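You operate a simulated robot arm through the tools that you are given. There is no shell and no other tool.

You run a simulated robot arm. Do the job below in one go: nothing can be reset, and whatever is moved stays where it is left.

## Task
Switch the cover machine on, scan the tray's three slides, print the list.
Fine: scan no other; one press of Print; the scanner goes back.

The check looks at the end state, three seconds after you hand in, the way a careful person would. Anything else that was tipped, shoved, dropped, spilled or broken makes it a failure. A push-on lid holds only when it is set on centred and level and pressed home; a screw cap is set on level and turned clockwise until tight.

## Robot
A 7-joint arm with a two-finger parallel gripper, fixed in place. Base frame: the origin is at the foot of the arm, x ahead of it, y to its left, z up. Units: mm, rad, N and s.
Its first joint turns from -2.601 to 2.601 rad. Payload 3.43 kg.
The TCP is the grasp point between the finger pads, 30 mm short of the fingertips. In the tool frame z runs along the fingers and y along their closing line. The gripper opens to 94 mm. The fingers are 28 mm wide and 10 mm thick; the gripper's body (50 by 96 mm) begins 55 mm behind the TCP.
Orientation is that of the tool frame in the base frame, as a unit quaternion [w, x, y, z]. With the fingers straight down and closing along the base's y, the tool's x points along the base's -x, its y along +y and its z along -z.

## Interface
- The arm moves only by the tool drive_tool. Its argument "series" is a list of rows, each an object of numbers (a shift or turn left out is 0, a gripper value left out holds the last): "tx", "ty", "tz": the shift along the base's x, y, z in units of 30 mm (1.0 is 30 mm); "rx", "ry", "rz": the turn, a rotation vector about the base's x, y, z in units of 6 degrees (1.0 is 6 degrees); "jaw": the closure, from 0 (fully open) to 1 (shut). In form: [{"tx": .., "ty": .., "tz": .., "rx": .., "ry": .., "rz": .., "jaw": ..}, ...]. A call has 1 to 20 rows; each row shifts and turns the commanded pose from where the row before left it. A call with a number of a shift or a turn outside -1 to 1 is refused whole. A row lasts 0.2 s, in which the tool goes at most 50 mm and 0.15 rad; a call with a longer step from one row to the next is refused whole, and so is a gripper value outside its range. A pose out of reach is approached as far as the arm can. The call stops where the force on the tool passes 40 N (or 10 N more than at its start, if that is more) or the arm is blocked; 0.2 s more then pass. The fingers move at their own pace (about 45 mm/s each) and stop on an object; they squeeze with about 39 N. The grip force told is the motor's: it shows also when the fingers shut on nothing. Time passes only in rows, and 0.2 s behind the last, so rows that do not move let the fingers close. It gives the time, the measured TCP pose, the force on the tool (base axes), the opening and the grip force at its end, in the units of the frame above (readings bear some noise), with the torque about the TCP (base axes, N m) and any sound that the robot's microphone picked up.
- Cameras (640 x 400 px; columns grow to the right, rows downward): "scene" is fixed at [51, 652, 1717.6]; the picture's right is [0.25, -0.97, 0.00], its down [-0.91, -0.23, -0.35] and it looks along [0.34, 0.09, -0.94] (base axes); focal length 264 px, centre (320, 200). "wrist" rides on the gripper at [76, 14, -102] in the tool frame; the picture's right is [-0.18, 0.98, 0.00], its down [-0.75, -0.14, -0.64] and it looks along [-0.63, -0.12, 0.77] (tool axes); focal length 243 px, centre (320, 200). There is no depth. A picture from a camera that has moved, and an enlarged one, comes with that camera's place and axes in the base frame and with its lens.
- camera(camera): a new picture of that camera. It takes no simulated time.
- zoom(camera, box): a new picture of the part [left, top, right, bottom] of that camera's present view, enlarged. It takes no simulated time.
- finish_job(): hands the job in; it is judged then, once.

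Places have to be worked out from the pictures, the camera data and where the tool is seen. Open the gripper and draw the arm clear of the work before you hand the job in, unless the task says otherwise.

The tools are called after "Emit:" by a JSON object that holds its "fn" and its "kwargs". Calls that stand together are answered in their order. drive_tool: Moves the arm, as the interface text tells. Its arguments: {"type":"object","properties":{"series":{"type":"array","items":{"type":"object","properties":{"tx":{"type":"number"},"ty":{"type":"number"},"tz":{"type":"number"},"rx":{"type":"number"},"ry":{"type":"number"},"rz":{"type":"number"},"jaw":{"type":"number"}}}}},"required":["series"]} The other tools are called the same way: camera (camera) takes a picture; zoom (camera, box) takes an enlarged picture of a part of a camera's view; finish_job () hands the job in.

At the start:

```text
t: 0.0
position: [250.8, -0.3, 432.1]
tcp_rot: [-0.292, 0.002, 0.956, 0.0]
wrist_force: [0.1, 0.6, 0.2]
moment: [-0.02, -0.01, -0.06]
opening: 93.9
finger_force: 0.0
```

scene: 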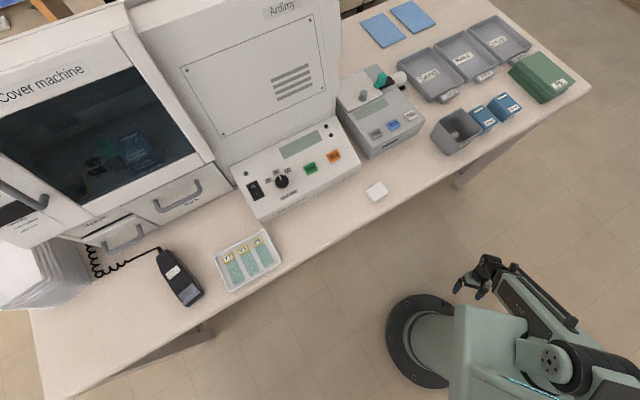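
wrist: 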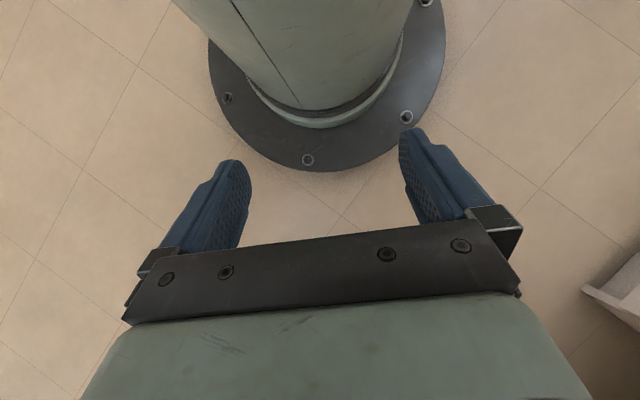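

I'll start by looking closely at the bench from the scene camera.

Emit:
{"fn": "zoom", "kwargs": {"camera": "scene", "box": [220, 100, 380, 200]}}

Emit:
{"fn": "zoom", "kwargs": {"camera": "scene", "box": [140, 210, 300, 310]}}

Emit:
{"fn": "zoom", "kwargs": {"camera": "scene", "box": [330, 60, 490, 160]}}

Emit:
{"fn": "zoom", "kwargs": {"camera": "scene", "box": [0, 160, 240, 310]}}

Emit:
{"fn": "zoom", "kwargs": {"camera": "scene", "box": [420, 10, 600, 160]}}

Emit:
{"fn": "zoom", "kwargs": {"camera": "scene", "box": [0, 0, 240, 150]}}

```text
4.00 times, centred on (300, 150) of scene
camera zoom: at [51.0, 652.0, 1717.6], right [0.25, -0.97, 0.0], down [-0.91, -0.23, -0.35], along [0.34, 0.09, -0.94], focal length 1055 px, centre (400, 400)
```

zoom: 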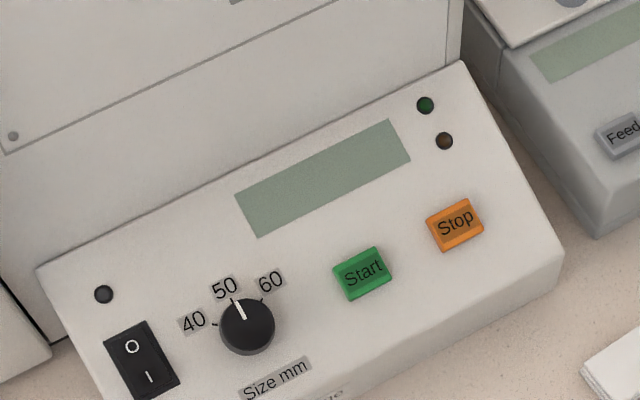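

```text
4.00 times, centred on (220, 260) of scene
camera zoom: at [51.0, 652.0, 1717.6], right [0.25, -0.97, 0.0], down [-0.91, -0.23, -0.35], along [0.34, 0.09, -0.94], focal length 1055 px, centre (720, -40)
```

zoom: 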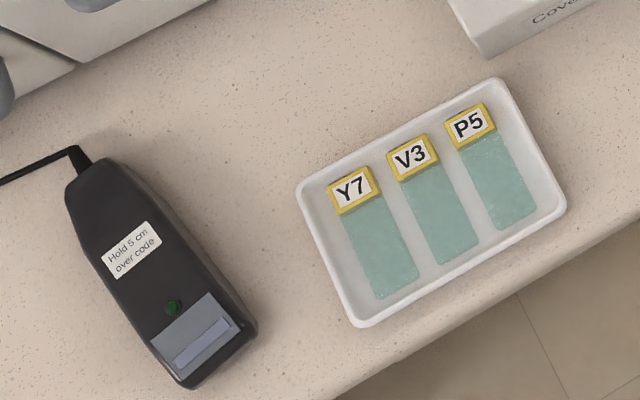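

```text
4.00 times, centred on (410, 110) of scene
camera zoom: at [51.0, 652.0, 1717.6], right [0.25, -0.97, 0.0], down [-0.91, -0.23, -0.35], along [0.34, 0.09, -0.94], focal length 1055 px, centre (-40, 560)
```

zoom: 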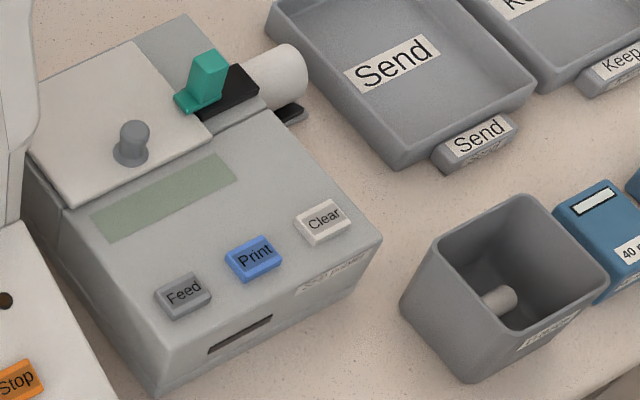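

```text
2.67 times, centred on (120, 235) of scene
camera zoom: at [51.0, 652.0, 1717.6], right [0.25, -0.97, 0.0], down [-0.91, -0.23, -0.35], along [0.34, 0.09, -0.94], focal length 703 px, centre (853, 107)
```

zoom: 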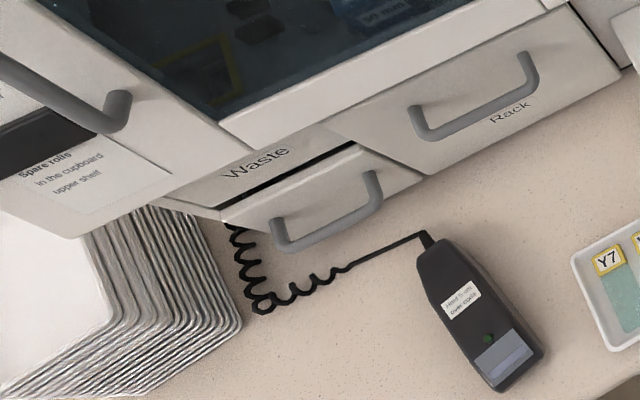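

```text
2.67 times, centred on (510, 85) of scene
camera zoom: at [51.0, 652.0, 1717.6], right [0.25, -0.97, 0.0], down [-0.91, -0.23, -0.35], along [0.34, 0.09, -0.94], focal length 703 px, centre (-187, 507)
```

zoom: 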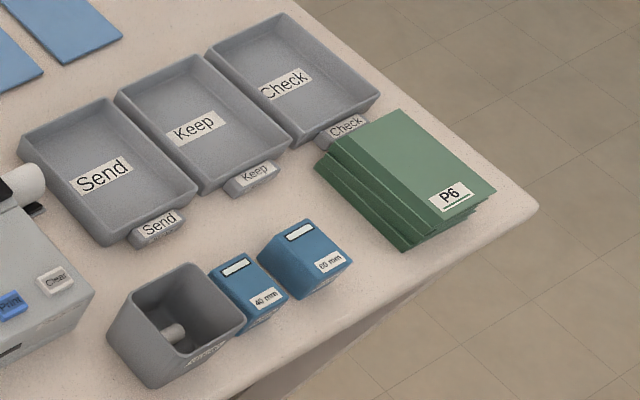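

```text
2.67 times, centred on (120, 75) of scene
camera zoom: at [51.0, 652.0, 1717.6], right [0.25, -0.97, 0.0], down [-0.91, -0.23, -0.35], along [0.34, 0.09, -0.94], focal length 703 px, centre (853, 533)
```

zoom: 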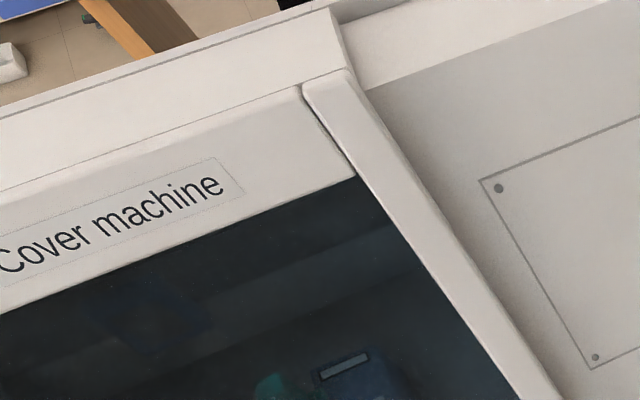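

The bench seems well above the present tool height (roughly z ≈ 700 by my rays), so first I raise the tool straight up, well clear of the bench edge, and turn the fingers straight down.

Emit:
{"fn": "drive_tool", "kwargs": {"series": [{"tz": 1}, {"tz": 1}, {"tz": 1}, {"tz": 1}, {"tz": 1}, {"tz": 1}, {"tz": 1, "ry": -1}, {"tz": 1, "ry": -1}, {"tz": 1, "ry": -1}, {"tz": 1, "ry": -1}, {"tz": 1, "ry": -1}, {"tz": 1, "ry": -0.67}, {"tz": 1}, {"tz": 1}, {"tz": 1}]}}

Emit:
{"fn": "camera", "kwargs": {"camera": "scene"}}

Emit:
{"fn": "camera", "kwargs": {"camera": "wrist"}}

```text
t: 3.2
position: [545.6, -2.0, 687.5]
tcp_rot: [0.0, 0.002, 1.0, 0.001]
wrist_force: [-0.2, 0.0, 0.0]
moment: [0.0, 0.02, 0.02]
opening: 93.8
finger_force: 0.0
out of reach, approached as far as the arm can: row 1, 2, 3, 4, 5, 6, 7, 8, 9, 10, 11, 12, 13, 14, 15
```

```text
taken
```

scene: 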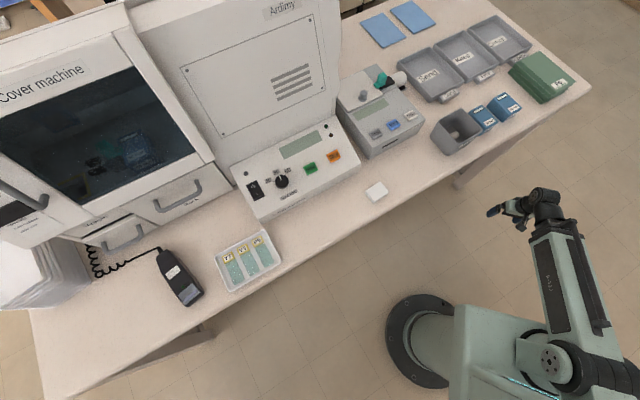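

```text
taken
camera wrist: at [468.6, 13.2, 790.5], right [0.19, 0.98, 0.0], down [0.75, -0.15, 0.64], along [0.63, -0.12, -0.77], focal length 243 px, centre (320, 200)
```

wrist: 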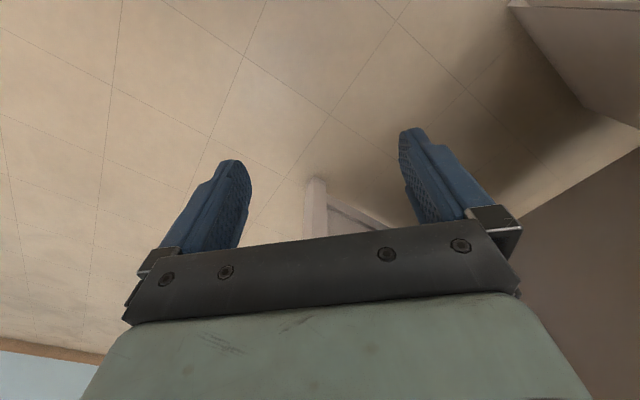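

The arm was at its inner reach limit and slid out to (546, -2, 688). I check how the commanded pose behaves with one small step before planning further.

Emit:
{"fn": "drive_tool", "kwargs": {"series": [{"tx": -0.5}]}}

```text
t: 3.6
position: [546.0, -1.7, 686.5]
tcp_rot: [0.002, 0.003, 1.0, 0.001]
wrist_force: [0.2, -0.4, 0.0]
moment: [0.03, 0.02, 0.02]
opening: 94.1
finger_force: 0.1
out of reach, approached as far as the arm can: row 1
```

That didn't move it, so the limit is to the inside. Now I step outward.

Emit:
{"fn": "drive_tool", "kwargs": {"series": [{"tx": 0.5}, {"tx": 0.5}]}}

```text
t: 4.2
position: [576.9, -1.9, 684.3]
tcp_rot: [0.001, 0.003, 1.0, 0.001]
wrist_force: [0.2, 1.4, 0.4]
moment: [0.0, 0.01, 0.01]
opening: 93.7
finger_force: 0.1
```

The commanded pose resets to the reached one. Now I swing round toward the bench on a safe arc (radius about 580 mm), turning the tool along so the wrist camera faces the bench.

Emit:
{"fn": "drive_tool", "kwargs": {"series": [{"tx": -0.023, "ty": 0.944, "rz": 0.467}, {"tx": -0.069, "ty": 0.941, "rz": 0.467}, {"tx": -0.115, "ty": 0.937, "rz": 0.467}, {"tx": -0.161, "ty": 0.93, "rz": 0.467}, {"tx": -0.206, "ty": 0.921, "rz": 0.467}, {"tx": -0.251, "ty": 0.91, "rz": 0.467}, {"tx": -0.295, "ty": 0.897, "rz": 0.467}, {"tx": -0.338, "ty": 0.881, "rz": 0.467}, {"tx": -0.381, "ty": 0.864, "rz": 0.467}, {"tx": -0.423, "ty": 0.844, "rz": 0.467}, {"tx": -0.463, "ty": 0.822, "rz": 0.467}, {"tx": -0.503, "ty": 0.799, "rz": 0.467}, {"tx": -0.541, "ty": 0.773, "rz": 0.467}, {"tx": -0.579, "ty": 0.746, "rz": 0.467}]}}

Emit:
{"fn": "camera", "kwargs": {"camera": "wrist"}}

Emit:
{"fn": "camera", "kwargs": {"camera": "scene"}}

```text
t: 7.2
position: [445.2, 364.1, 686.2]
tcp_rot: [0.001, -0.333, 0.943, 0.001]
wrist_force: [-0.9, 0.2, -0.5]
moment: [-0.04, 0.03, -0.01]
opening: 94.2
finger_force: 0.0
```

```text
taken
camera wrist: at [376.7, 327.1, 787.6], right [-0.47, 0.88, 0.0], down [0.67, 0.36, 0.64], along [0.57, 0.31, -0.77], focal length 243 px, centre (320, 200)
```

wrist: 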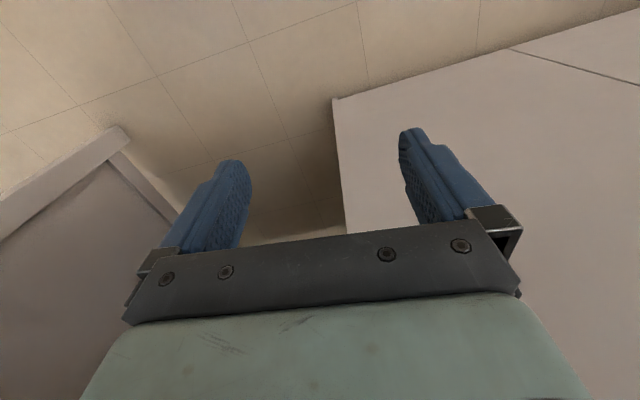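

```text
taken
```

scene: 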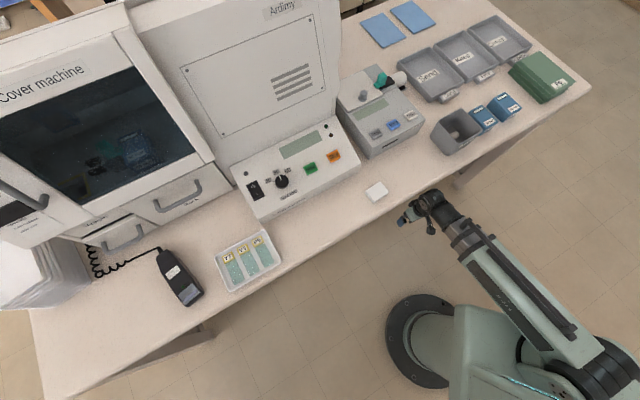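

The wrist camera shows the cabinet front below the bench (floor line at about 760 mm along the bench normal), so the bench top is near or above the camera's height. I look closer at the right part of the wrist view.

Emit:
{"fn": "zoom", "kwargs": {"camera": "wrist", "box": [480, 200, 640, 400]}}

Emit:
{"fn": "zoom", "kwargs": {"camera": "scene", "box": [340, 150, 500, 250]}}

Emit:
{"fn": "zoom", "kwargs": {"camera": "wrist", "box": [0, 100, 240, 400]}}

```text
2.00 times, centred on (560, 300) of wrist
camera zoom: at [376.7, 327.1, 787.6], right [-0.47, 0.88, 0.0], down [0.67, 0.36, 0.64], along [0.57, 0.31, -0.77], focal length 485 px, centre (-160, 0)
```

zoom: 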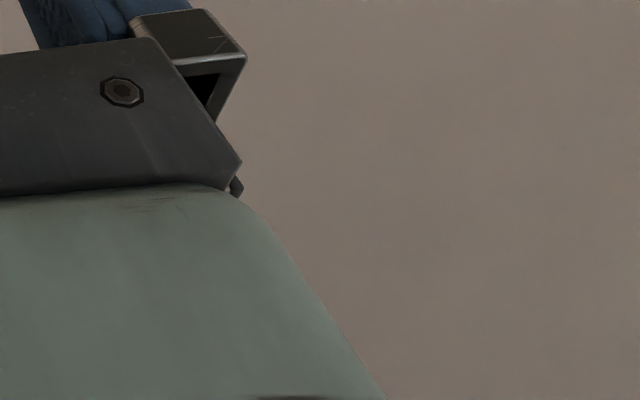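

```text
4.00 times, centred on (420, 200) of scene
camera zoom: at [51.0, 652.0, 1717.6], right [0.25, -0.97, 0.0], down [-0.91, -0.23, -0.35], along [0.34, 0.09, -0.94], focal length 1055 px, centre (-80, 200)
```

zoom: 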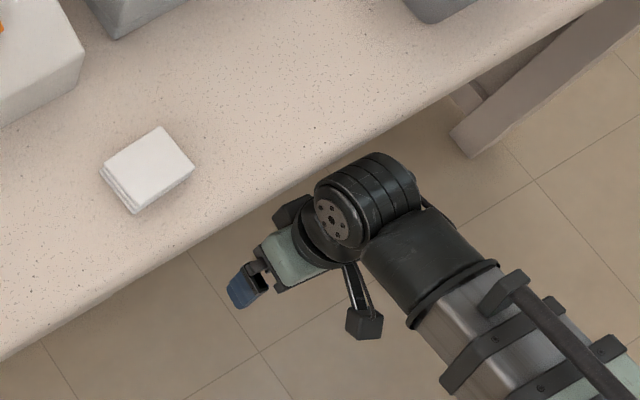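

```text
1.33 times, centred on (120, 250) of wrist
camera zoom: at [376.7, 327.1, 787.6], right [-0.47, 0.88, 0.0], down [0.67, 0.36, 0.64], along [0.57, 0.31, -0.77], focal length 324 px, centre (587, 133)
```

zoom: 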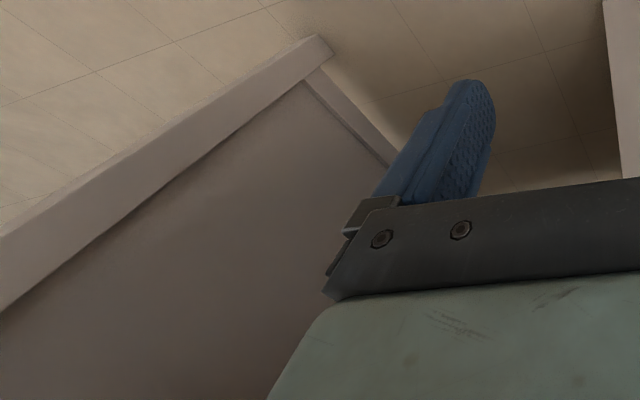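

I raise the tool another 240 mm here (still about 100 mm short of the bench edge) so the wrist camera can see the bench top.

Emit:
{"fn": "drive_tool", "kwargs": {"series": [{"tz": 1}, {"tz": 1}, {"tz": 1}, {"tz": 1}, {"tz": 1}, {"tz": 1}, {"tz": 1}, {"tz": 1}]}}

Emit:
{"fn": "camera", "kwargs": {"camera": "wrist"}}

Emit:
{"fn": "camera", "kwargs": {"camera": "scene"}}

```text
t: 8.3
position: [445.6, 364.4, 805.3]
tcp_rot: [-0.005, -0.333, 0.943, -0.003]
wrist_force: [7.6, 9.4, -30.6]
moment: [-2.03, 1.28, -0.08]
opening: 94.0
finger_force: 0.1
stopped in row 5: the force on the tool passed its limit at 123 N (the readings are from after the stop); the commanded pose is now the measured one
```

```text
taken
camera wrist: at [377.5, 328.2, 907.7], right [-0.47, 0.88, 0.0], down [0.68, 0.37, 0.63], along [0.56, 0.3, -0.78], focal length 243 px, centre (320, 200)
```

wrist: 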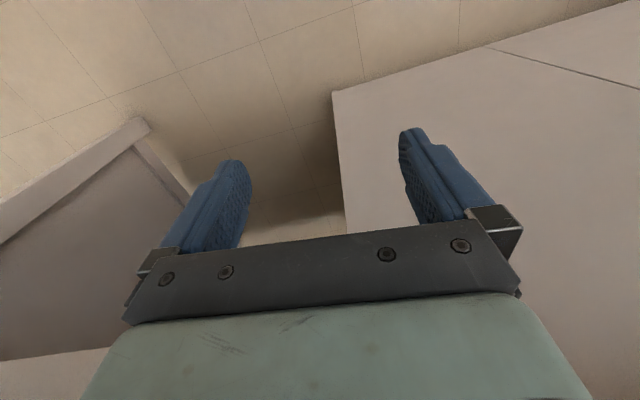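

```text
taken
```

scene: 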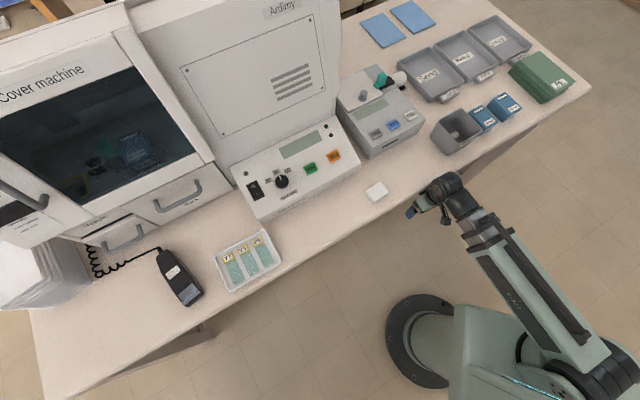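

The wrist came up against the bench's underside: the bench top is higher than I thought (roughly z 950). I back down and swing back to azimuth ≈0, where the bench edge is far, to rise there.

Emit:
{"fn": "drive_tool", "kwargs": {"series": [{"tz": -0.5}, {"tz": -1}, {"tz": -1}, {"tz": -1}, {"tx": 0.579, "ty": -0.746, "rz": -0.467}, {"tx": 0.541, "ty": -0.773, "rz": -0.467}, {"tx": 0.503, "ty": -0.799, "rz": -0.467}, {"tx": 0.463, "ty": -0.822, "rz": -0.467}, {"tx": 0.423, "ty": -0.844, "rz": -0.467}, {"tx": 0.381, "ty": -0.864, "rz": -0.467}, {"tx": 0.338, "ty": -0.881, "rz": -0.467}, {"tx": 0.295, "ty": -0.897, "rz": -0.467}, {"tx": 0.251, "ty": -0.91, "rz": -0.467}, {"tx": 0.206, "ty": -0.921, "rz": -0.467}, {"tx": 0.161, "ty": -0.93, "rz": -0.467}, {"tx": 0.115, "ty": -0.937, "rz": -0.467}, {"tx": 0.069, "ty": -0.941, "rz": -0.467}, {"tx": 0.023, "ty": -0.944, "rz": -0.467}]}}

```text
t: 12.1
position: [575.1, -3.8, 700.8]
tcp_rot: [-0.005, 0.003, 1.0, 0.0]
wrist_force: [-0.1, -0.2, 0.2]
moment: [-0.01, 0.0, -0.02]
opening: 94.1
finger_force: 0.0
```

Free again with no residual force. Now I rise here, well outside the bench edge.

Emit:
{"fn": "drive_tool", "kwargs": {"series": [{"tz": 1}, {"tz": 1}, {"tz": 1}, {"tz": 1}, {"tz": 1}, {"tz": 1}, {"tz": 1}, {"tz": 1}, {"tz": 1}, {"tz": 1}, {"tz": 1}, {"tz": 1}, {"tz": 1}, {"tz": 1}, {"tz": 1}]}}

Emit:
{"fn": "camera", "kwargs": {"camera": "wrist"}}

Emit:
{"fn": "camera", "kwargs": {"camera": "scene"}}

```text
t: 14.6
position: [576.5, -3.7, 1039.9]
tcp_rot: [0.002, 0.003, 1.0, -0.001]
wrist_force: [7.2, -0.4, -11.3]
moment: [0.0, -0.13, 0.01]
opening: 94.1
finger_force: 0.1
out of reach, approached as far as the arm can: row 12
stopped in row 12: the force on the tool passed its limit at 51 N (the readings are from after the stop); the commanded pose is now the measured one
```

```text
taken
camera wrist: at [499.6, 11.2, 1142.1], right [0.19, 0.98, 0.0], down [0.75, -0.14, 0.65], along [0.63, -0.12, -0.76], focal length 243 px, centre (320, 200)
```

wrist: 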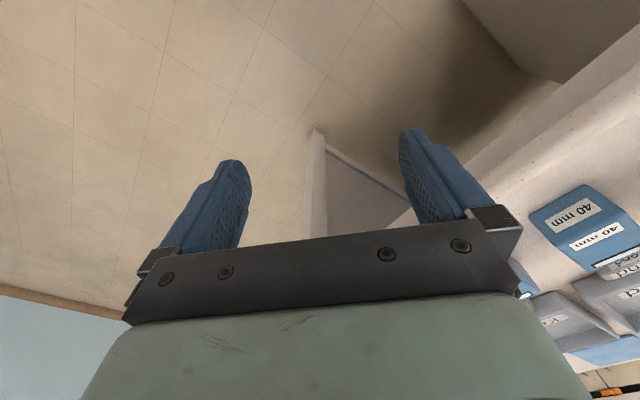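

```text
taken
```

scene: 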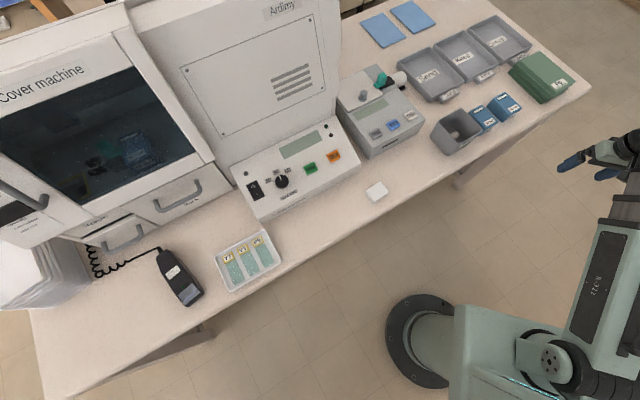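

The arm tops out here at z≈1040, and the camera can see the bench now; the top of the "40 mm" box triangulates to about z 980. I zoom in to get the bench-top height.

Emit:
{"fn": "zoom", "kwargs": {"camera": "wrist", "box": [440, 50, 640, 250]}}

Emit:
{"fn": "zoom", "kwargs": {"camera": "wrist", "box": [480, 200, 640, 400]}}

Emit:
{"fn": "zoom", "kwargs": {"camera": "scene", "box": [430, 80, 530, 160]}}

```text
2.00 times, centred on (540, 150) of wrist
camera zoom: at [499.6, 11.2, 1142.1], right [0.19, 0.98, 0.0], down [0.75, -0.14, 0.65], along [0.63, -0.12, -0.76], focal length 485 px, centre (-120, 300)
```

zoom: 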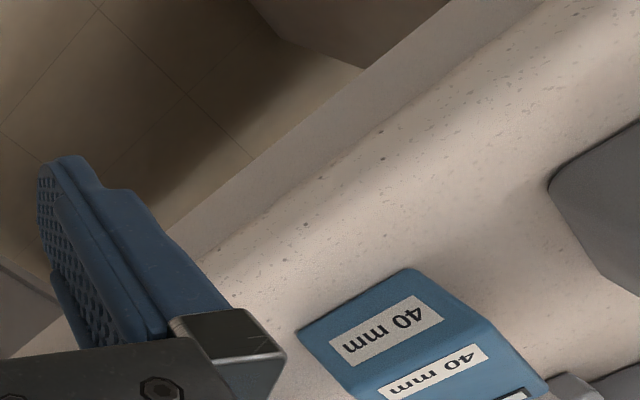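

```text
2.00 times, centred on (560, 300) of wrist
camera zoom: at [499.6, 11.2, 1142.1], right [0.19, 0.98, 0.0], down [0.75, -0.14, 0.65], along [0.63, -0.12, -0.76], focal length 485 px, centre (-160, 0)
```

zoom: 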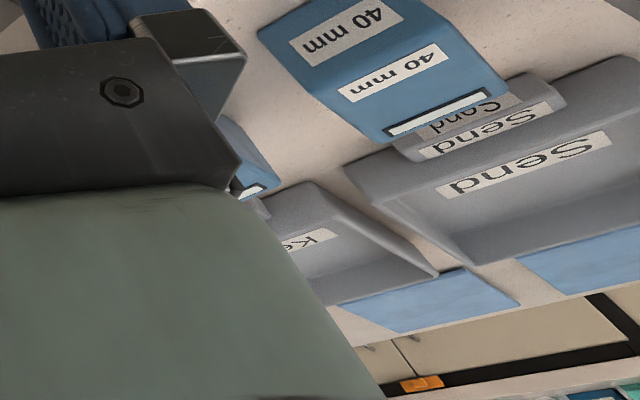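

```text
5.00 times, centred on (480, 120) of scene
camera zoom: at [51.0, 652.0, 1717.6], right [0.25, -0.97, 0.0], down [-0.91, -0.23, -0.35], along [0.34, 0.09, -0.94], focal length 1318 px, centre (-480, 600)
```

zoom: 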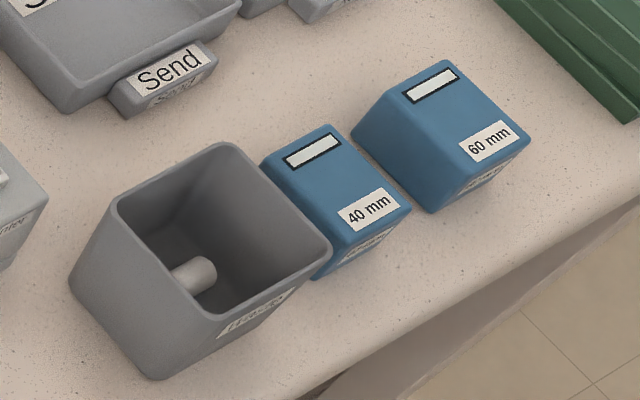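

Bench top comes out near z≈875 and its front edge about 660 mm from the base along the bench normal. I drop a little off the limit and swing along the r≈580 arc at this height, which clears everything near the edge.

Emit:
{"fn": "drive_tool", "kwargs": {"series": [{"tz": -0.5}, {"tx": -0.023, "ty": 0.944, "rz": 0.467}, {"tx": -0.069, "ty": 0.941, "rz": 0.467}, {"tx": -0.115, "ty": 0.937, "rz": 0.467}, {"tx": -0.161, "ty": 0.93, "rz": 0.467}, {"tx": -0.206, "ty": 0.921, "rz": 0.467}, {"tx": -0.251, "ty": 0.91, "rz": 0.467}, {"tx": -0.295, "ty": 0.897, "rz": 0.467}, {"tx": -0.338, "ty": 0.881, "rz": 0.467}, {"tx": -0.381, "ty": 0.864, "rz": 0.467}, {"tx": -0.423, "ty": 0.844, "rz": 0.467}, {"tx": -0.463, "ty": 0.822, "rz": 0.467}, {"tx": -0.503, "ty": 0.799, "rz": 0.467}, {"tx": -0.541, "ty": 0.773, "rz": 0.467}, {"tx": -0.579, "ty": 0.746, "rz": 0.467}]}}

Emit:
{"fn": "camera", "kwargs": {"camera": "wrist"}}

Emit:
{"fn": "camera", "kwargs": {"camera": "scene"}}

```text
t: 17.8
position: [446.4, 363.2, 1026.8]
tcp_rot: [0.0, -0.334, 0.943, -0.001]
wrist_force: [0.2, -0.2, -0.1]
moment: [0.01, 0.02, 0.03]
opening: 94.0
finger_force: 0.1
```

```text
taken
camera wrist: at [376.4, 327.0, 1127.7], right [-0.47, 0.88, 0.0], down [0.67, 0.36, 0.64], along [0.57, 0.3, -0.77], focal length 243 px, centre (320, 200)
```

wrist: 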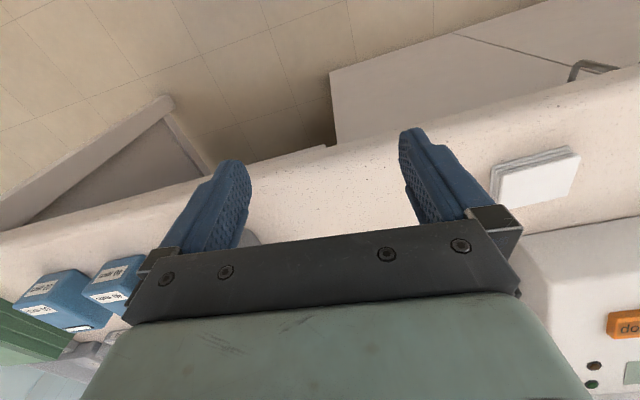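

```text
taken
```

scene: 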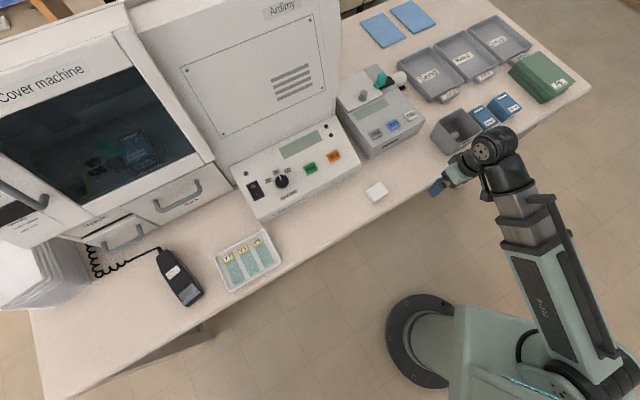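

Everything is clear so far; the bench, boxes and panel are visible. I continue the arc to about 73° to view the panel, tray and scanner.

Emit:
{"fn": "drive_tool", "kwargs": {"series": [{"tx": -0.614, "ty": 0.717, "rz": 0.467}, {"tx": -0.649, "ty": 0.686, "rz": 0.467}, {"tx": -0.681, "ty": 0.653, "rz": 0.467}, {"tx": -0.712, "ty": 0.619, "rz": 0.467}, {"tx": -0.742, "ty": 0.584, "rz": 0.467}, {"tx": -0.769, "ty": 0.547, "rz": 0.467}, {"tx": -0.795, "ty": 0.509, "rz": 0.467}, {"tx": -0.819, "ty": 0.469, "rz": 0.467}, {"tx": -0.841, "ty": 0.429, "rz": 0.467}, {"tx": -0.861, "ty": 0.387, "rz": 0.467}, {"tx": -0.879, "ty": 0.344, "rz": 0.467}, {"tx": -0.895, "ty": 0.301, "rz": 0.467}]}}

Emit:
{"fn": "camera", "kwargs": {"camera": "wrist"}}

Emit:
{"fn": "camera", "kwargs": {"camera": "scene"}}

```text
t: 20.4
position: [168.1, 549.3, 1024.9]
tcp_rot: [0.002, -0.591, 0.807, 0.001]
wrist_force: [-0.2, -0.3, 1.3]
moment: [-0.01, -0.02, 0.01]
opening: 93.9
finger_force: 0.0
```

```text
taken
camera wrist: at [130.5, 481.4, 1127.1], right [-0.88, 0.47, 0.0], down [0.36, 0.68, 0.64], along [0.3, 0.57, -0.77], focal length 243 px, centre (320, 200)
```

wrist: 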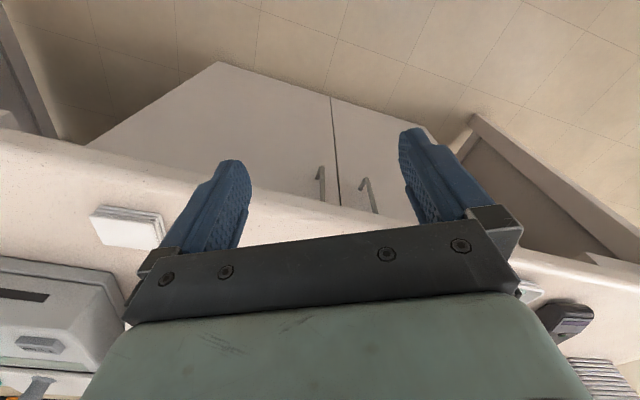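

```text
taken
```

scene: 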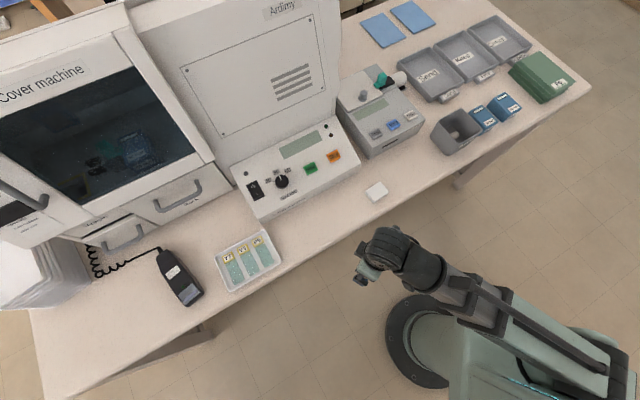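

The tool is clear of the bench front. I move out radially about 180 mm at this height, turning the camera to face the bench squarely, to see the control panel and tray from close by.

Emit:
{"fn": "drive_tool", "kwargs": {"series": [{"tx": 0.3, "ty": 0.95, "rz": -0.77}, {"tx": 0.3, "ty": 0.95, "rz": -0.77}, {"tx": 0.3, "ty": 0.95, "rz": -0.77}, {"tx": 0.3, "ty": 0.95, "rz": -0.77}, {"tx": 0.3, "ty": 0.95, "rz": -0.77}, {"tx": 0.3, "ty": 0.95, "rz": -0.77}]}}

Emit:
{"fn": "camera", "kwargs": {"camera": "wrist"}}

Emit:
{"fn": "camera", "kwargs": {"camera": "scene"}}

```text
t: 21.8
position: [223.4, 721.6, 1026.8]
tcp_rot: [0.001, -0.381, 0.925, 0.0]
wrist_force: [-0.4, 0.1, 1.2]
moment: [-0.02, 0.0, -0.02]
opening: 94.0
finger_force: 0.1
```

```text
taken
camera wrist: at [158.3, 678.5, 1128.5], right [-0.56, 0.83, 0.0], down [0.63, 0.43, 0.64], along [0.53, 0.36, -0.77], focal length 243 px, centre (320, 200)
```

wrist: 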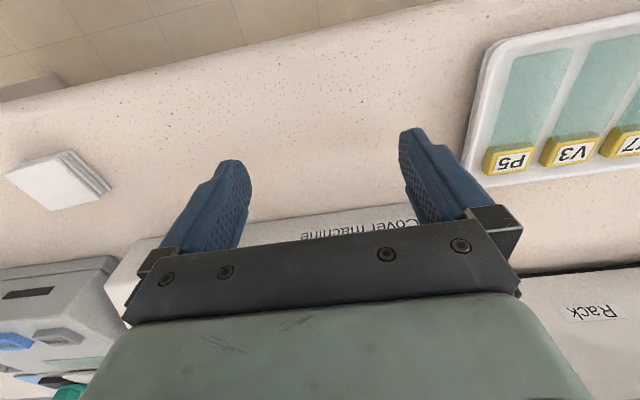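

```text
taken
```

scene: 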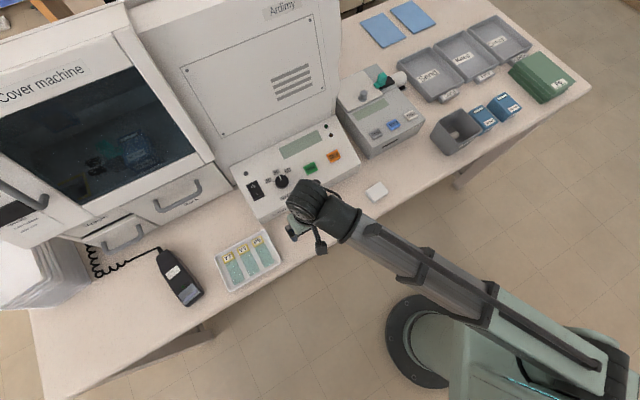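

Triangulating the slide labels (P5, V3) between the two cameras gives z≈955, so the bench top is really about z 945 and the front panel stands near z 1010. I test rising a bit here and tilt the tool 30° outward so the wrist camera sees the panel.

Emit:
{"fn": "drive_tool", "kwargs": {"series": [{"tz": 0.7}, {"tz": 0.7}, {"rx": 0.7046, "ry": -0.7096}, {"rx": 0.7046, "ry": -0.7096}, {"rx": 0.7046, "ry": -0.7096}, {"rx": 0.7046, "ry": -0.7096}, {"rx": 0.7046, "ry": -0.7096}]}}

Emit:
{"fn": "camera", "kwargs": {"camera": "wrist"}}

Emit:
{"fn": "camera", "kwargs": {"camera": "scene"}}

```text
t: 23.4
position: [222.2, 722.2, 1068.1]
tcp_rot: [0.24, -0.368, 0.893, 0.1]
wrist_force: [0.7, 0.0, 0.3]
moment: [0.02, -0.04, -0.01]
opening: 94.0
finger_force: 0.0
```

```text
taken
camera wrist: at [128.5, 648.8, 1117.0], right [-0.58, 0.81, 0.09], down [0.33, 0.13, 0.93], along [0.74, 0.57, -0.34], focal length 243 px, centre (320, 200)
```

wrist: 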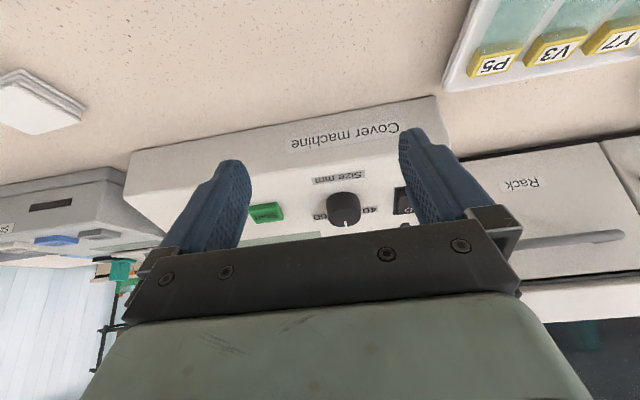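

```text
taken
```

scene: 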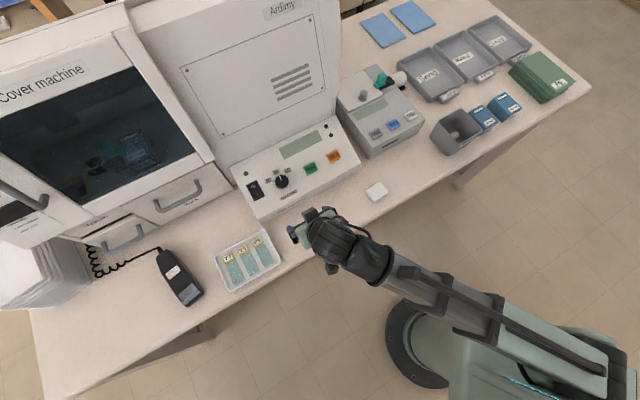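

Triangulation puts the panel surface near z≈1013, the knob at (331, 837) and the rocker's "I" end at about (277, 895); it is still showing O at the back, I at the front. I shut the fingers and move, tilted, to just above the I end to check alignment.

Emit:
{"fn": "drive_tool", "kwargs": {"series": [{"tz": 0.6, "jaw": 1}, {"tx": 0.29, "ty": 0.947, "jaw": 1}, {"tx": 0.29, "ty": 0.947}, {"tx": 0.29, "ty": 0.947}, {"tx": 0.29, "ty": 0.947}, {"tx": 0.29, "ty": 0.947}, {"tx": 0.29, "ty": 0.947}]}}

Emit:
{"fn": "zoom", "kwargs": {"camera": "wrist", "box": [160, 50, 480, 250]}}

Emit:
{"fn": "zoom", "kwargs": {"camera": "scene", "box": [200, 130, 360, 230]}}

```text
t: 25.0
position: [272.3, 891.1, 1085.0]
tcp_rot: [0.24, -0.368, 0.893, 0.099]
wrist_force: [0.3, -1.1, 0.3]
moment: [-0.02, -0.01, 0.02]
opening: 0.2
finger_force: 32.8
```

```text
2.00 times, centred on (320, 150) of wrist
camera zoom: at [178.4, 819.6, 1135.7], right [-0.58, 0.81, 0.09], down [0.33, 0.13, 0.93], along [0.74, 0.57, -0.35], focal length 485 px, centre (320, 300)
```

zoom: 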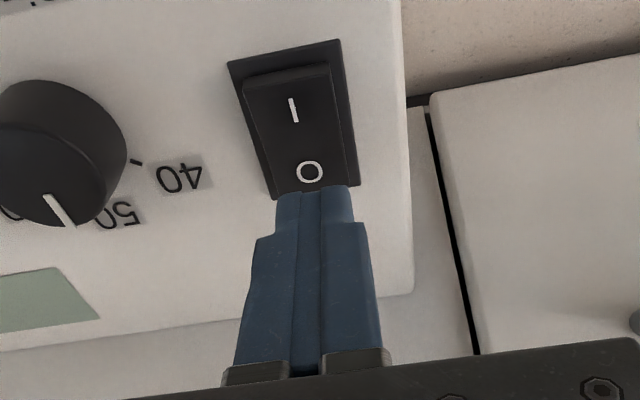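

```text
4.00 times, centred on (280, 180) of scene
camera zoom: at [51.0, 652.0, 1717.6], right [0.25, -0.97, 0.0], down [-0.91, -0.23, -0.35], along [0.34, 0.09, -0.94], focal length 1055 px, centre (480, 280)
```

zoom: 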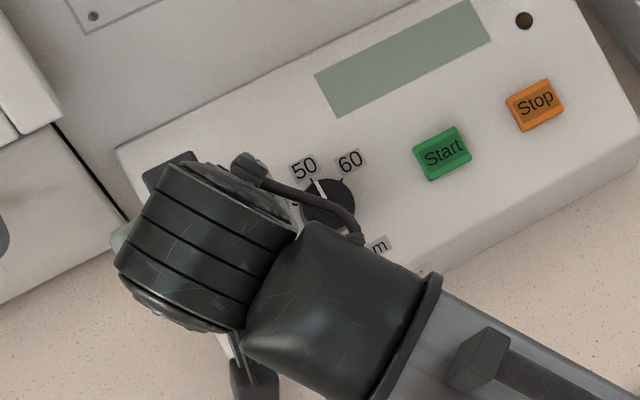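

The wrist view shows the fingertips right over the rocker, with the I end (nearer) raised. The tip edge lines up with the I mark; I shift 4 mm toward its end and press down slowly.

Emit:
{"fn": "drive_tool", "kwargs": {"series": [{"tx": -0.09, "ty": -0.09, "tz": -0.3}, {"tz": -0.3}, {"tz": -0.1}, {"tz": -0.1}, {"tz": -0.1}, {"tz": -0.1}, {"tz": -0.1}]}}

Emit:
{"fn": "zoom", "kwargs": {"camera": "wrist", "box": [160, 50, 480, 250]}}

```text
t: 26.3
position: [272.0, 888.8, 1062.9]
tcp_rot: [0.245, -0.368, 0.891, 0.102]
wrist_force: [-2.9, -9.2, 12.4]
moment: [-0.23, 0.1, -0.11]
opening: 0.0
finger_force: 32.9
stopped in row 6: the force on the tool passed its limit at 45 N (the readings are from after the stop); the commanded pose is now the measured one
```

```text
2.00 times, centred on (320, 150) of wrist
camera zoom: at [176.9, 815.7, 1111.6], right [-0.58, 0.81, 0.1], down [0.33, 0.12, 0.94], along [0.75, 0.57, -0.34], focal length 485 px, centre (320, 300)
```

zoom: 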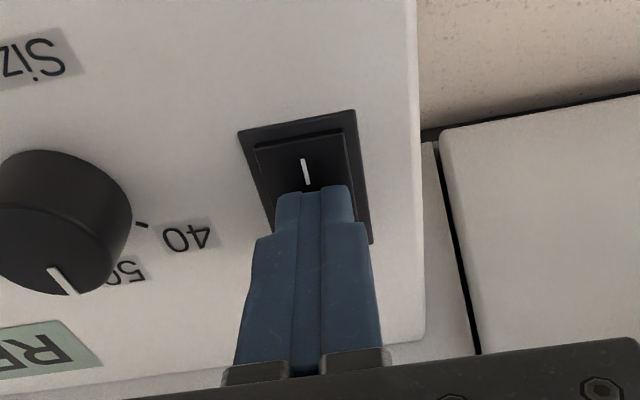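

The display now shows "RE…", so the machine seems to have come on. I lift off and check the rocker and display.

Emit:
{"fn": "drive_tool", "kwargs": {"series": [{"tz": 0.5}, {"tz": 1}, {"tx": -0.5, "ty": -0.8, "tz": 0.5}, {"tx": -0.3, "ty": -0.95}, {"tx": -0.3, "ty": -0.95}, {"tx": -0.3, "ty": -0.95}]}}

Emit:
{"fn": "zoom", "kwargs": {"camera": "scene", "box": [220, 100, 380, 200]}}

Emit:
{"fn": "camera", "kwargs": {"camera": "wrist"}}

```text
t: 27.7
position: [227.8, 780.9, 1121.4]
tcp_rot: [0.244, -0.368, 0.892, 0.101]
wrist_force: [0.5, 0.1, -0.4]
moment: [-0.02, -0.01, 0.01]
opening: 0.0
finger_force: 32.6
```

```text
4.00 times, centred on (300, 150) of scene
camera zoom: at [51.0, 652.0, 1717.6], right [0.25, -0.97, 0.0], down [-0.91, -0.23, -0.35], along [0.34, 0.09, -0.94], focal length 1055 px, centre (400, 400)
```

zoom: 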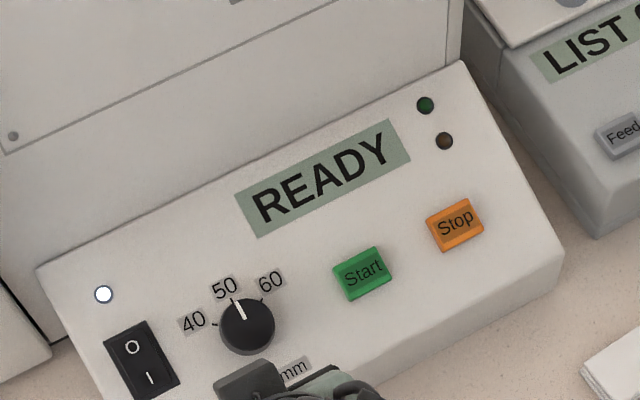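

```text
taken
camera wrist: at [134.5, 708.3, 1170.3], right [-0.58, 0.81, 0.09], down [0.33, 0.13, 0.94], along [0.75, 0.57, -0.34], focal length 243 px, centre (320, 200)
```

wrist: 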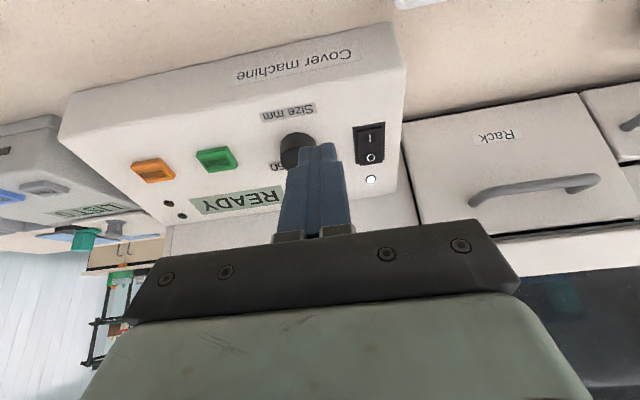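

The machine is on: lamp lit, display READY, and the printer now shows "LIST …". Next I look at the printer's display and the scanner in detail.

Emit:
{"fn": "zoom", "kwargs": {"camera": "scene", "box": [340, 80, 420, 130]}}

Emit:
{"fn": "zoom", "kwargs": {"camera": "scene", "box": [80, 230, 220, 320]}}

Emit:
{"fn": "zoom", "kwargs": {"camera": "scene", "box": [205, 220, 295, 300]}}

```text
8.00 times, centred on (380, 105) of scene
camera zoom: at [51.0, 652.0, 1717.6], right [0.25, -0.97, 0.0], down [-0.91, -0.23, -0.35], along [0.34, 0.09, -0.94], focal length 2109 px, centre (-160, 960)
```

zoom: 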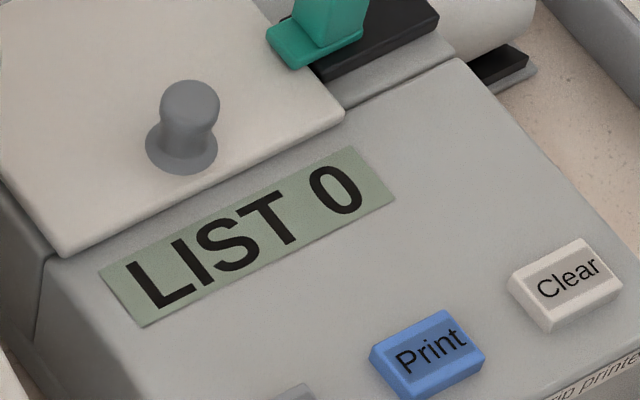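

```text
4.44 times, centred on (150, 275) of scene
camera zoom: at [51.0, 652.0, 1717.6], right [0.25, -0.97, 0.0], down [-0.91, -0.23, -0.35], along [0.34, 0.09, -0.94], focal length 1172 px, centre (1076, -133)
```

zoom: 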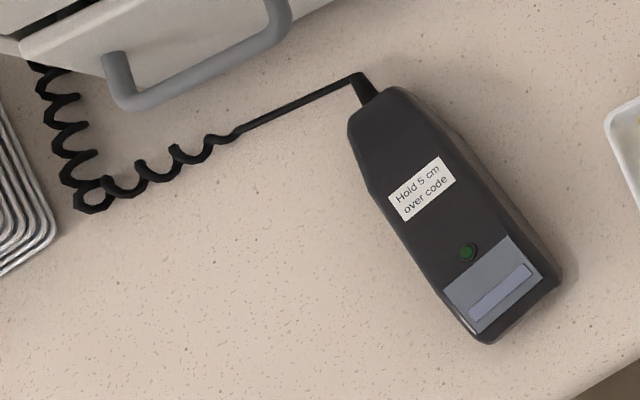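

```text
5.00 times, centred on (250, 260) of scene
camera zoom: at [51.0, 652.0, 1717.6], right [0.25, -0.97, 0.0], down [-0.91, -0.23, -0.35], along [0.34, 0.09, -0.94], focal length 1318 px, centre (670, -100)
```

zoom: 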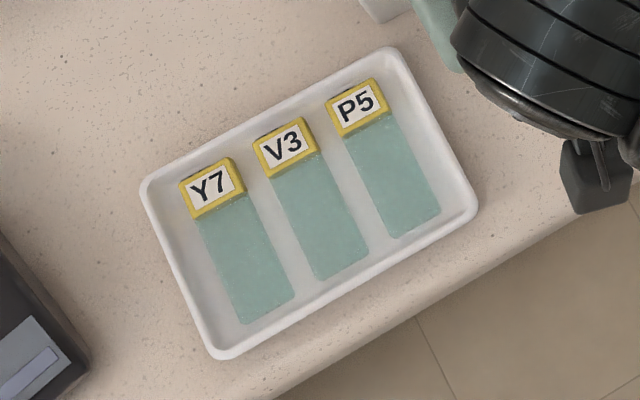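

The list is at 0. I judge the scanner to run from its nose at (-34, 972) to the cord end at (55, 1116), axis about 58° and 52 mm wide. I open the jaw, turn the tool to that yaw (keeping the 30° outward tilt) and move above it.

Emit:
{"fn": "drive_tool", "kwargs": {"series": [{"rz": 0.75, "jaw": 0}, {"rz": 0.75}, {"rz": 0.75}, {"tx": -0.625, "ty": 0.697, "tz": -0.1}, {"tx": -0.625, "ty": 0.697, "tz": -0.1}, {"tx": -0.625, "ty": 0.697, "tz": -0.1}, {"tx": -0.625, "ty": 0.697, "tz": -0.1}, {"tx": -0.625, "ty": 0.697, "tz": -0.1}, {"tx": -0.625, "ty": 0.697, "tz": -0.1}, {"tx": -0.625, "ty": 0.697, "tz": -0.1}, {"tx": -0.625, "ty": 0.697, "tz": -0.1}, {"tx": -0.625, "ty": 0.697, "tz": -0.1}]}}

Emit:
{"fn": "camera", "kwargs": {"camera": "wrist"}}

Emit:
{"fn": "camera", "kwargs": {"camera": "scene"}}

```text
t: 30.3
position: [60.9, 968.3, 1093.1]
tcp_rot: [0.23, -0.47, 0.843, 0.129]
wrist_force: [-0.6, 0.0, -0.6]
moment: [-0.02, 0.01, 0.0]
opening: 94.1
finger_force: 0.0
```

```text
taken
camera wrist: at [-14.1, 876.1, 1142.1], right [-0.75, 0.65, 0.1], down [0.29, 0.2, 0.94], along [0.59, 0.73, -0.34], focal length 243 px, centre (320, 200)
```

wrist: 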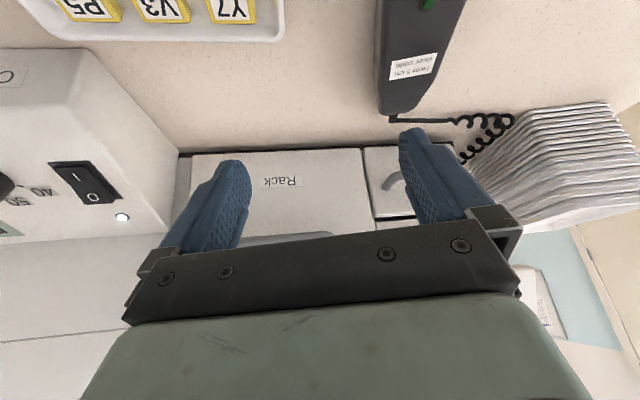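

```text
taken
```

scene: 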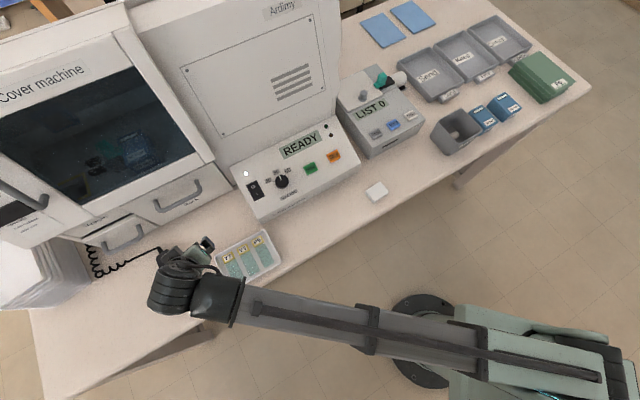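

The scanner's label triangulates to z≈970 at (16, 1059), consistent with my estimate. I move over the grasp point about 60 mm behind the nose and reduce the tilt to 15° for a better side grip.

Emit:
{"fn": "drive_tool", "kwargs": {"series": [{"tx": -0.51, "ty": 0.49, "tz": -0.44}, {"tx": -0.51, "ty": 0.49, "tz": -0.44}, {"tx": -0.51, "ty": 0.49, "tz": -0.44}, {"tx": -0.51, "ty": 0.49, "tz": -0.44}, {"rx": -0.709, "ry": 0.438}, {"rx": -0.709, "ry": 0.438}, {"rx": -0.709, "ry": 0.438}]}}

Emit:
{"fn": "camera", "kwargs": {"camera": "wrist"}}

Emit:
{"fn": "zoom", "kwargs": {"camera": "scene", "box": [80, 220, 240, 320]}}

```text
t: 31.9
position: [-0.0, 1028.0, 1042.5]
tcp_rot: [0.118, -0.483, 0.865, 0.067]
wrist_force: [0.0, -0.4, 0.0]
moment: [0.01, -0.02, 0.0]
opening: 93.9
finger_force: 0.1
```

```text
taken
camera wrist: at [-66.5, 949.2, 1119.5], right [-0.74, 0.67, 0.05], down [0.41, 0.4, 0.82], along [0.53, 0.63, -0.57], focal length 243 px, centre (320, 200)
```

wrist: 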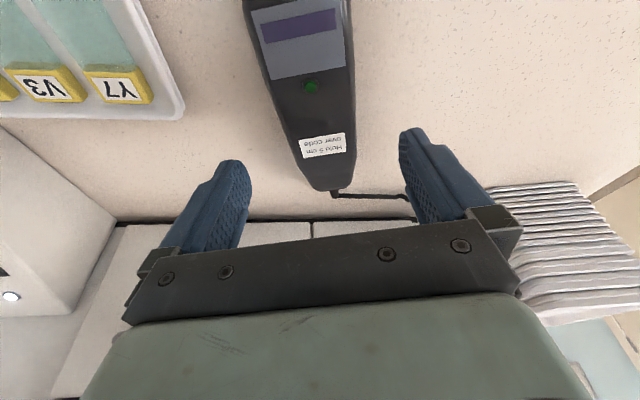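

```text
4.00 times, centred on (160, 270) of scene
camera zoom: at [51.0, 652.0, 1717.6], right [0.25, -0.97, 0.0], down [-0.91, -0.23, -0.35], along [0.34, 0.09, -0.94], focal length 1055 px, centre (960, -80)
```

zoom: 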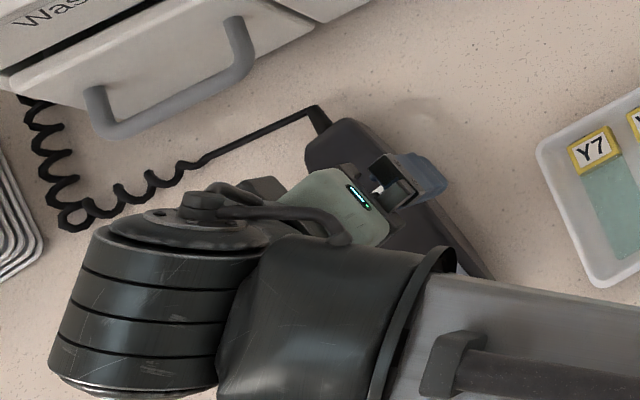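

Both cameras agree on the scanner's line; the TCP is centred over it to within 2 mm. I descend to about z 984, leaving the fingertips a few mm above the bench by my estimate, and look.

Emit:
{"fn": "drive_tool", "kwargs": {"series": [{"tx": -0.04, "ty": 0.02, "tz": -0.6}, {"tz": -0.6}, {"tz": -0.4}, {"tz": -0.2}, {"tz": -0.15}]}}

Emit:
{"fn": "camera", "kwargs": {"camera": "wrist"}}

Emit:
{"fn": "zoom", "kwargs": {"camera": "scene", "box": [120, 230, 220, 310]}}

```text
t: 33.1
position: [-2.6, 1027.2, 983.1]
tcp_rot: [0.117, -0.483, 0.865, 0.067]
wrist_force: [0.6, 0.1, 0.3]
moment: [0.03, -0.01, 0.02]
opening: 93.9
finger_force: 0.0
```

```text
taken
camera wrist: at [-67.9, 949.6, 1060.4], right [-0.74, 0.67, 0.05], down [0.41, 0.4, 0.82], along [0.53, 0.63, -0.57], focal length 243 px, centre (320, 200)
```

wrist: 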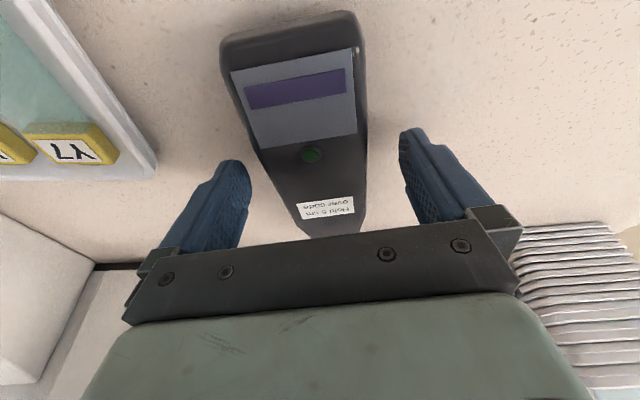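

```text
5.00 times, centred on (170, 270) of scene
camera zoom: at [51.0, 652.0, 1717.6], right [0.25, -0.97, 0.0], down [-0.91, -0.23, -0.35], along [0.34, 0.09, -0.94], focal length 1318 px, centre (1070, -150)
```

zoom: 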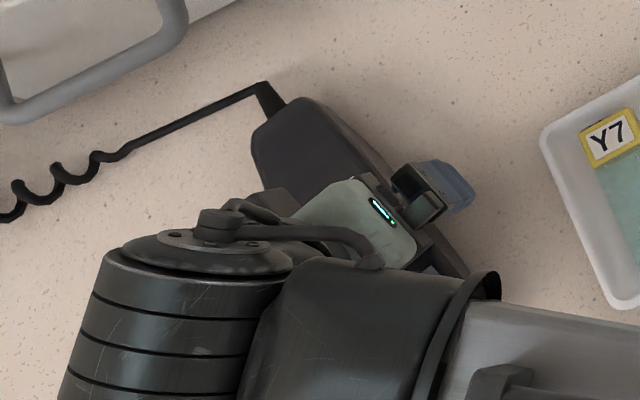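

The scanner sits centred between the fingers. One more guarded 3 mm down, then I close on it.

Emit:
{"fn": "drive_tool", "kwargs": {"series": [{"tz": -0.1}]}}

Emit:
{"fn": "drive_tool", "kwargs": {"series": [{"jaw": 1}, {"jaw": 1}, {"jaw": 1}, {"jaw": 1}, {"jaw": 1}, {"jaw": 1}]}}

Emit:
{"fn": "camera", "kwargs": {"camera": "wrist"}}

```text
t: 33.5
position: [-1.1, 1026.8, 979.8]
tcp_rot: [0.118, -0.482, 0.865, 0.067]
wrist_force: [0.2, 0.7, -0.3]
moment: [-0.04, 0.02, 0.0]
opening: 94.0
finger_force: 0.1
```

```text
t: 34.9
position: [-2.7, 1027.7, 980.2]
tcp_rot: [0.118, -0.483, 0.865, 0.066]
wrist_force: [1.1, -0.7, -0.3]
moment: [-0.01, -0.03, -0.05]
opening: 56.5
finger_force: 39.4
```

```text
taken
camera wrist: at [-67.5, 949.6, 1057.7], right [-0.74, 0.67, 0.05], down [0.41, 0.4, 0.82], along [0.53, 0.63, -0.57], focal length 243 px, centre (320, 200)
```

wrist: 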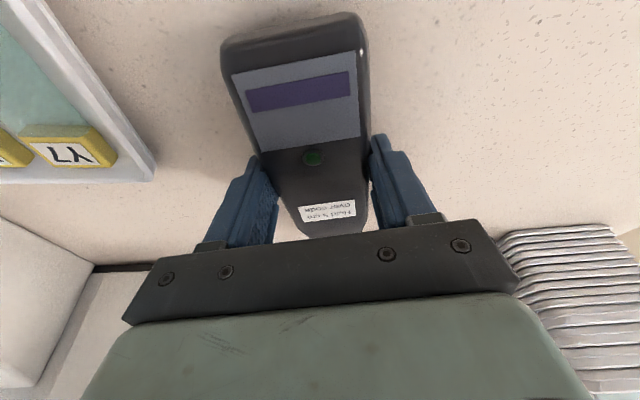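

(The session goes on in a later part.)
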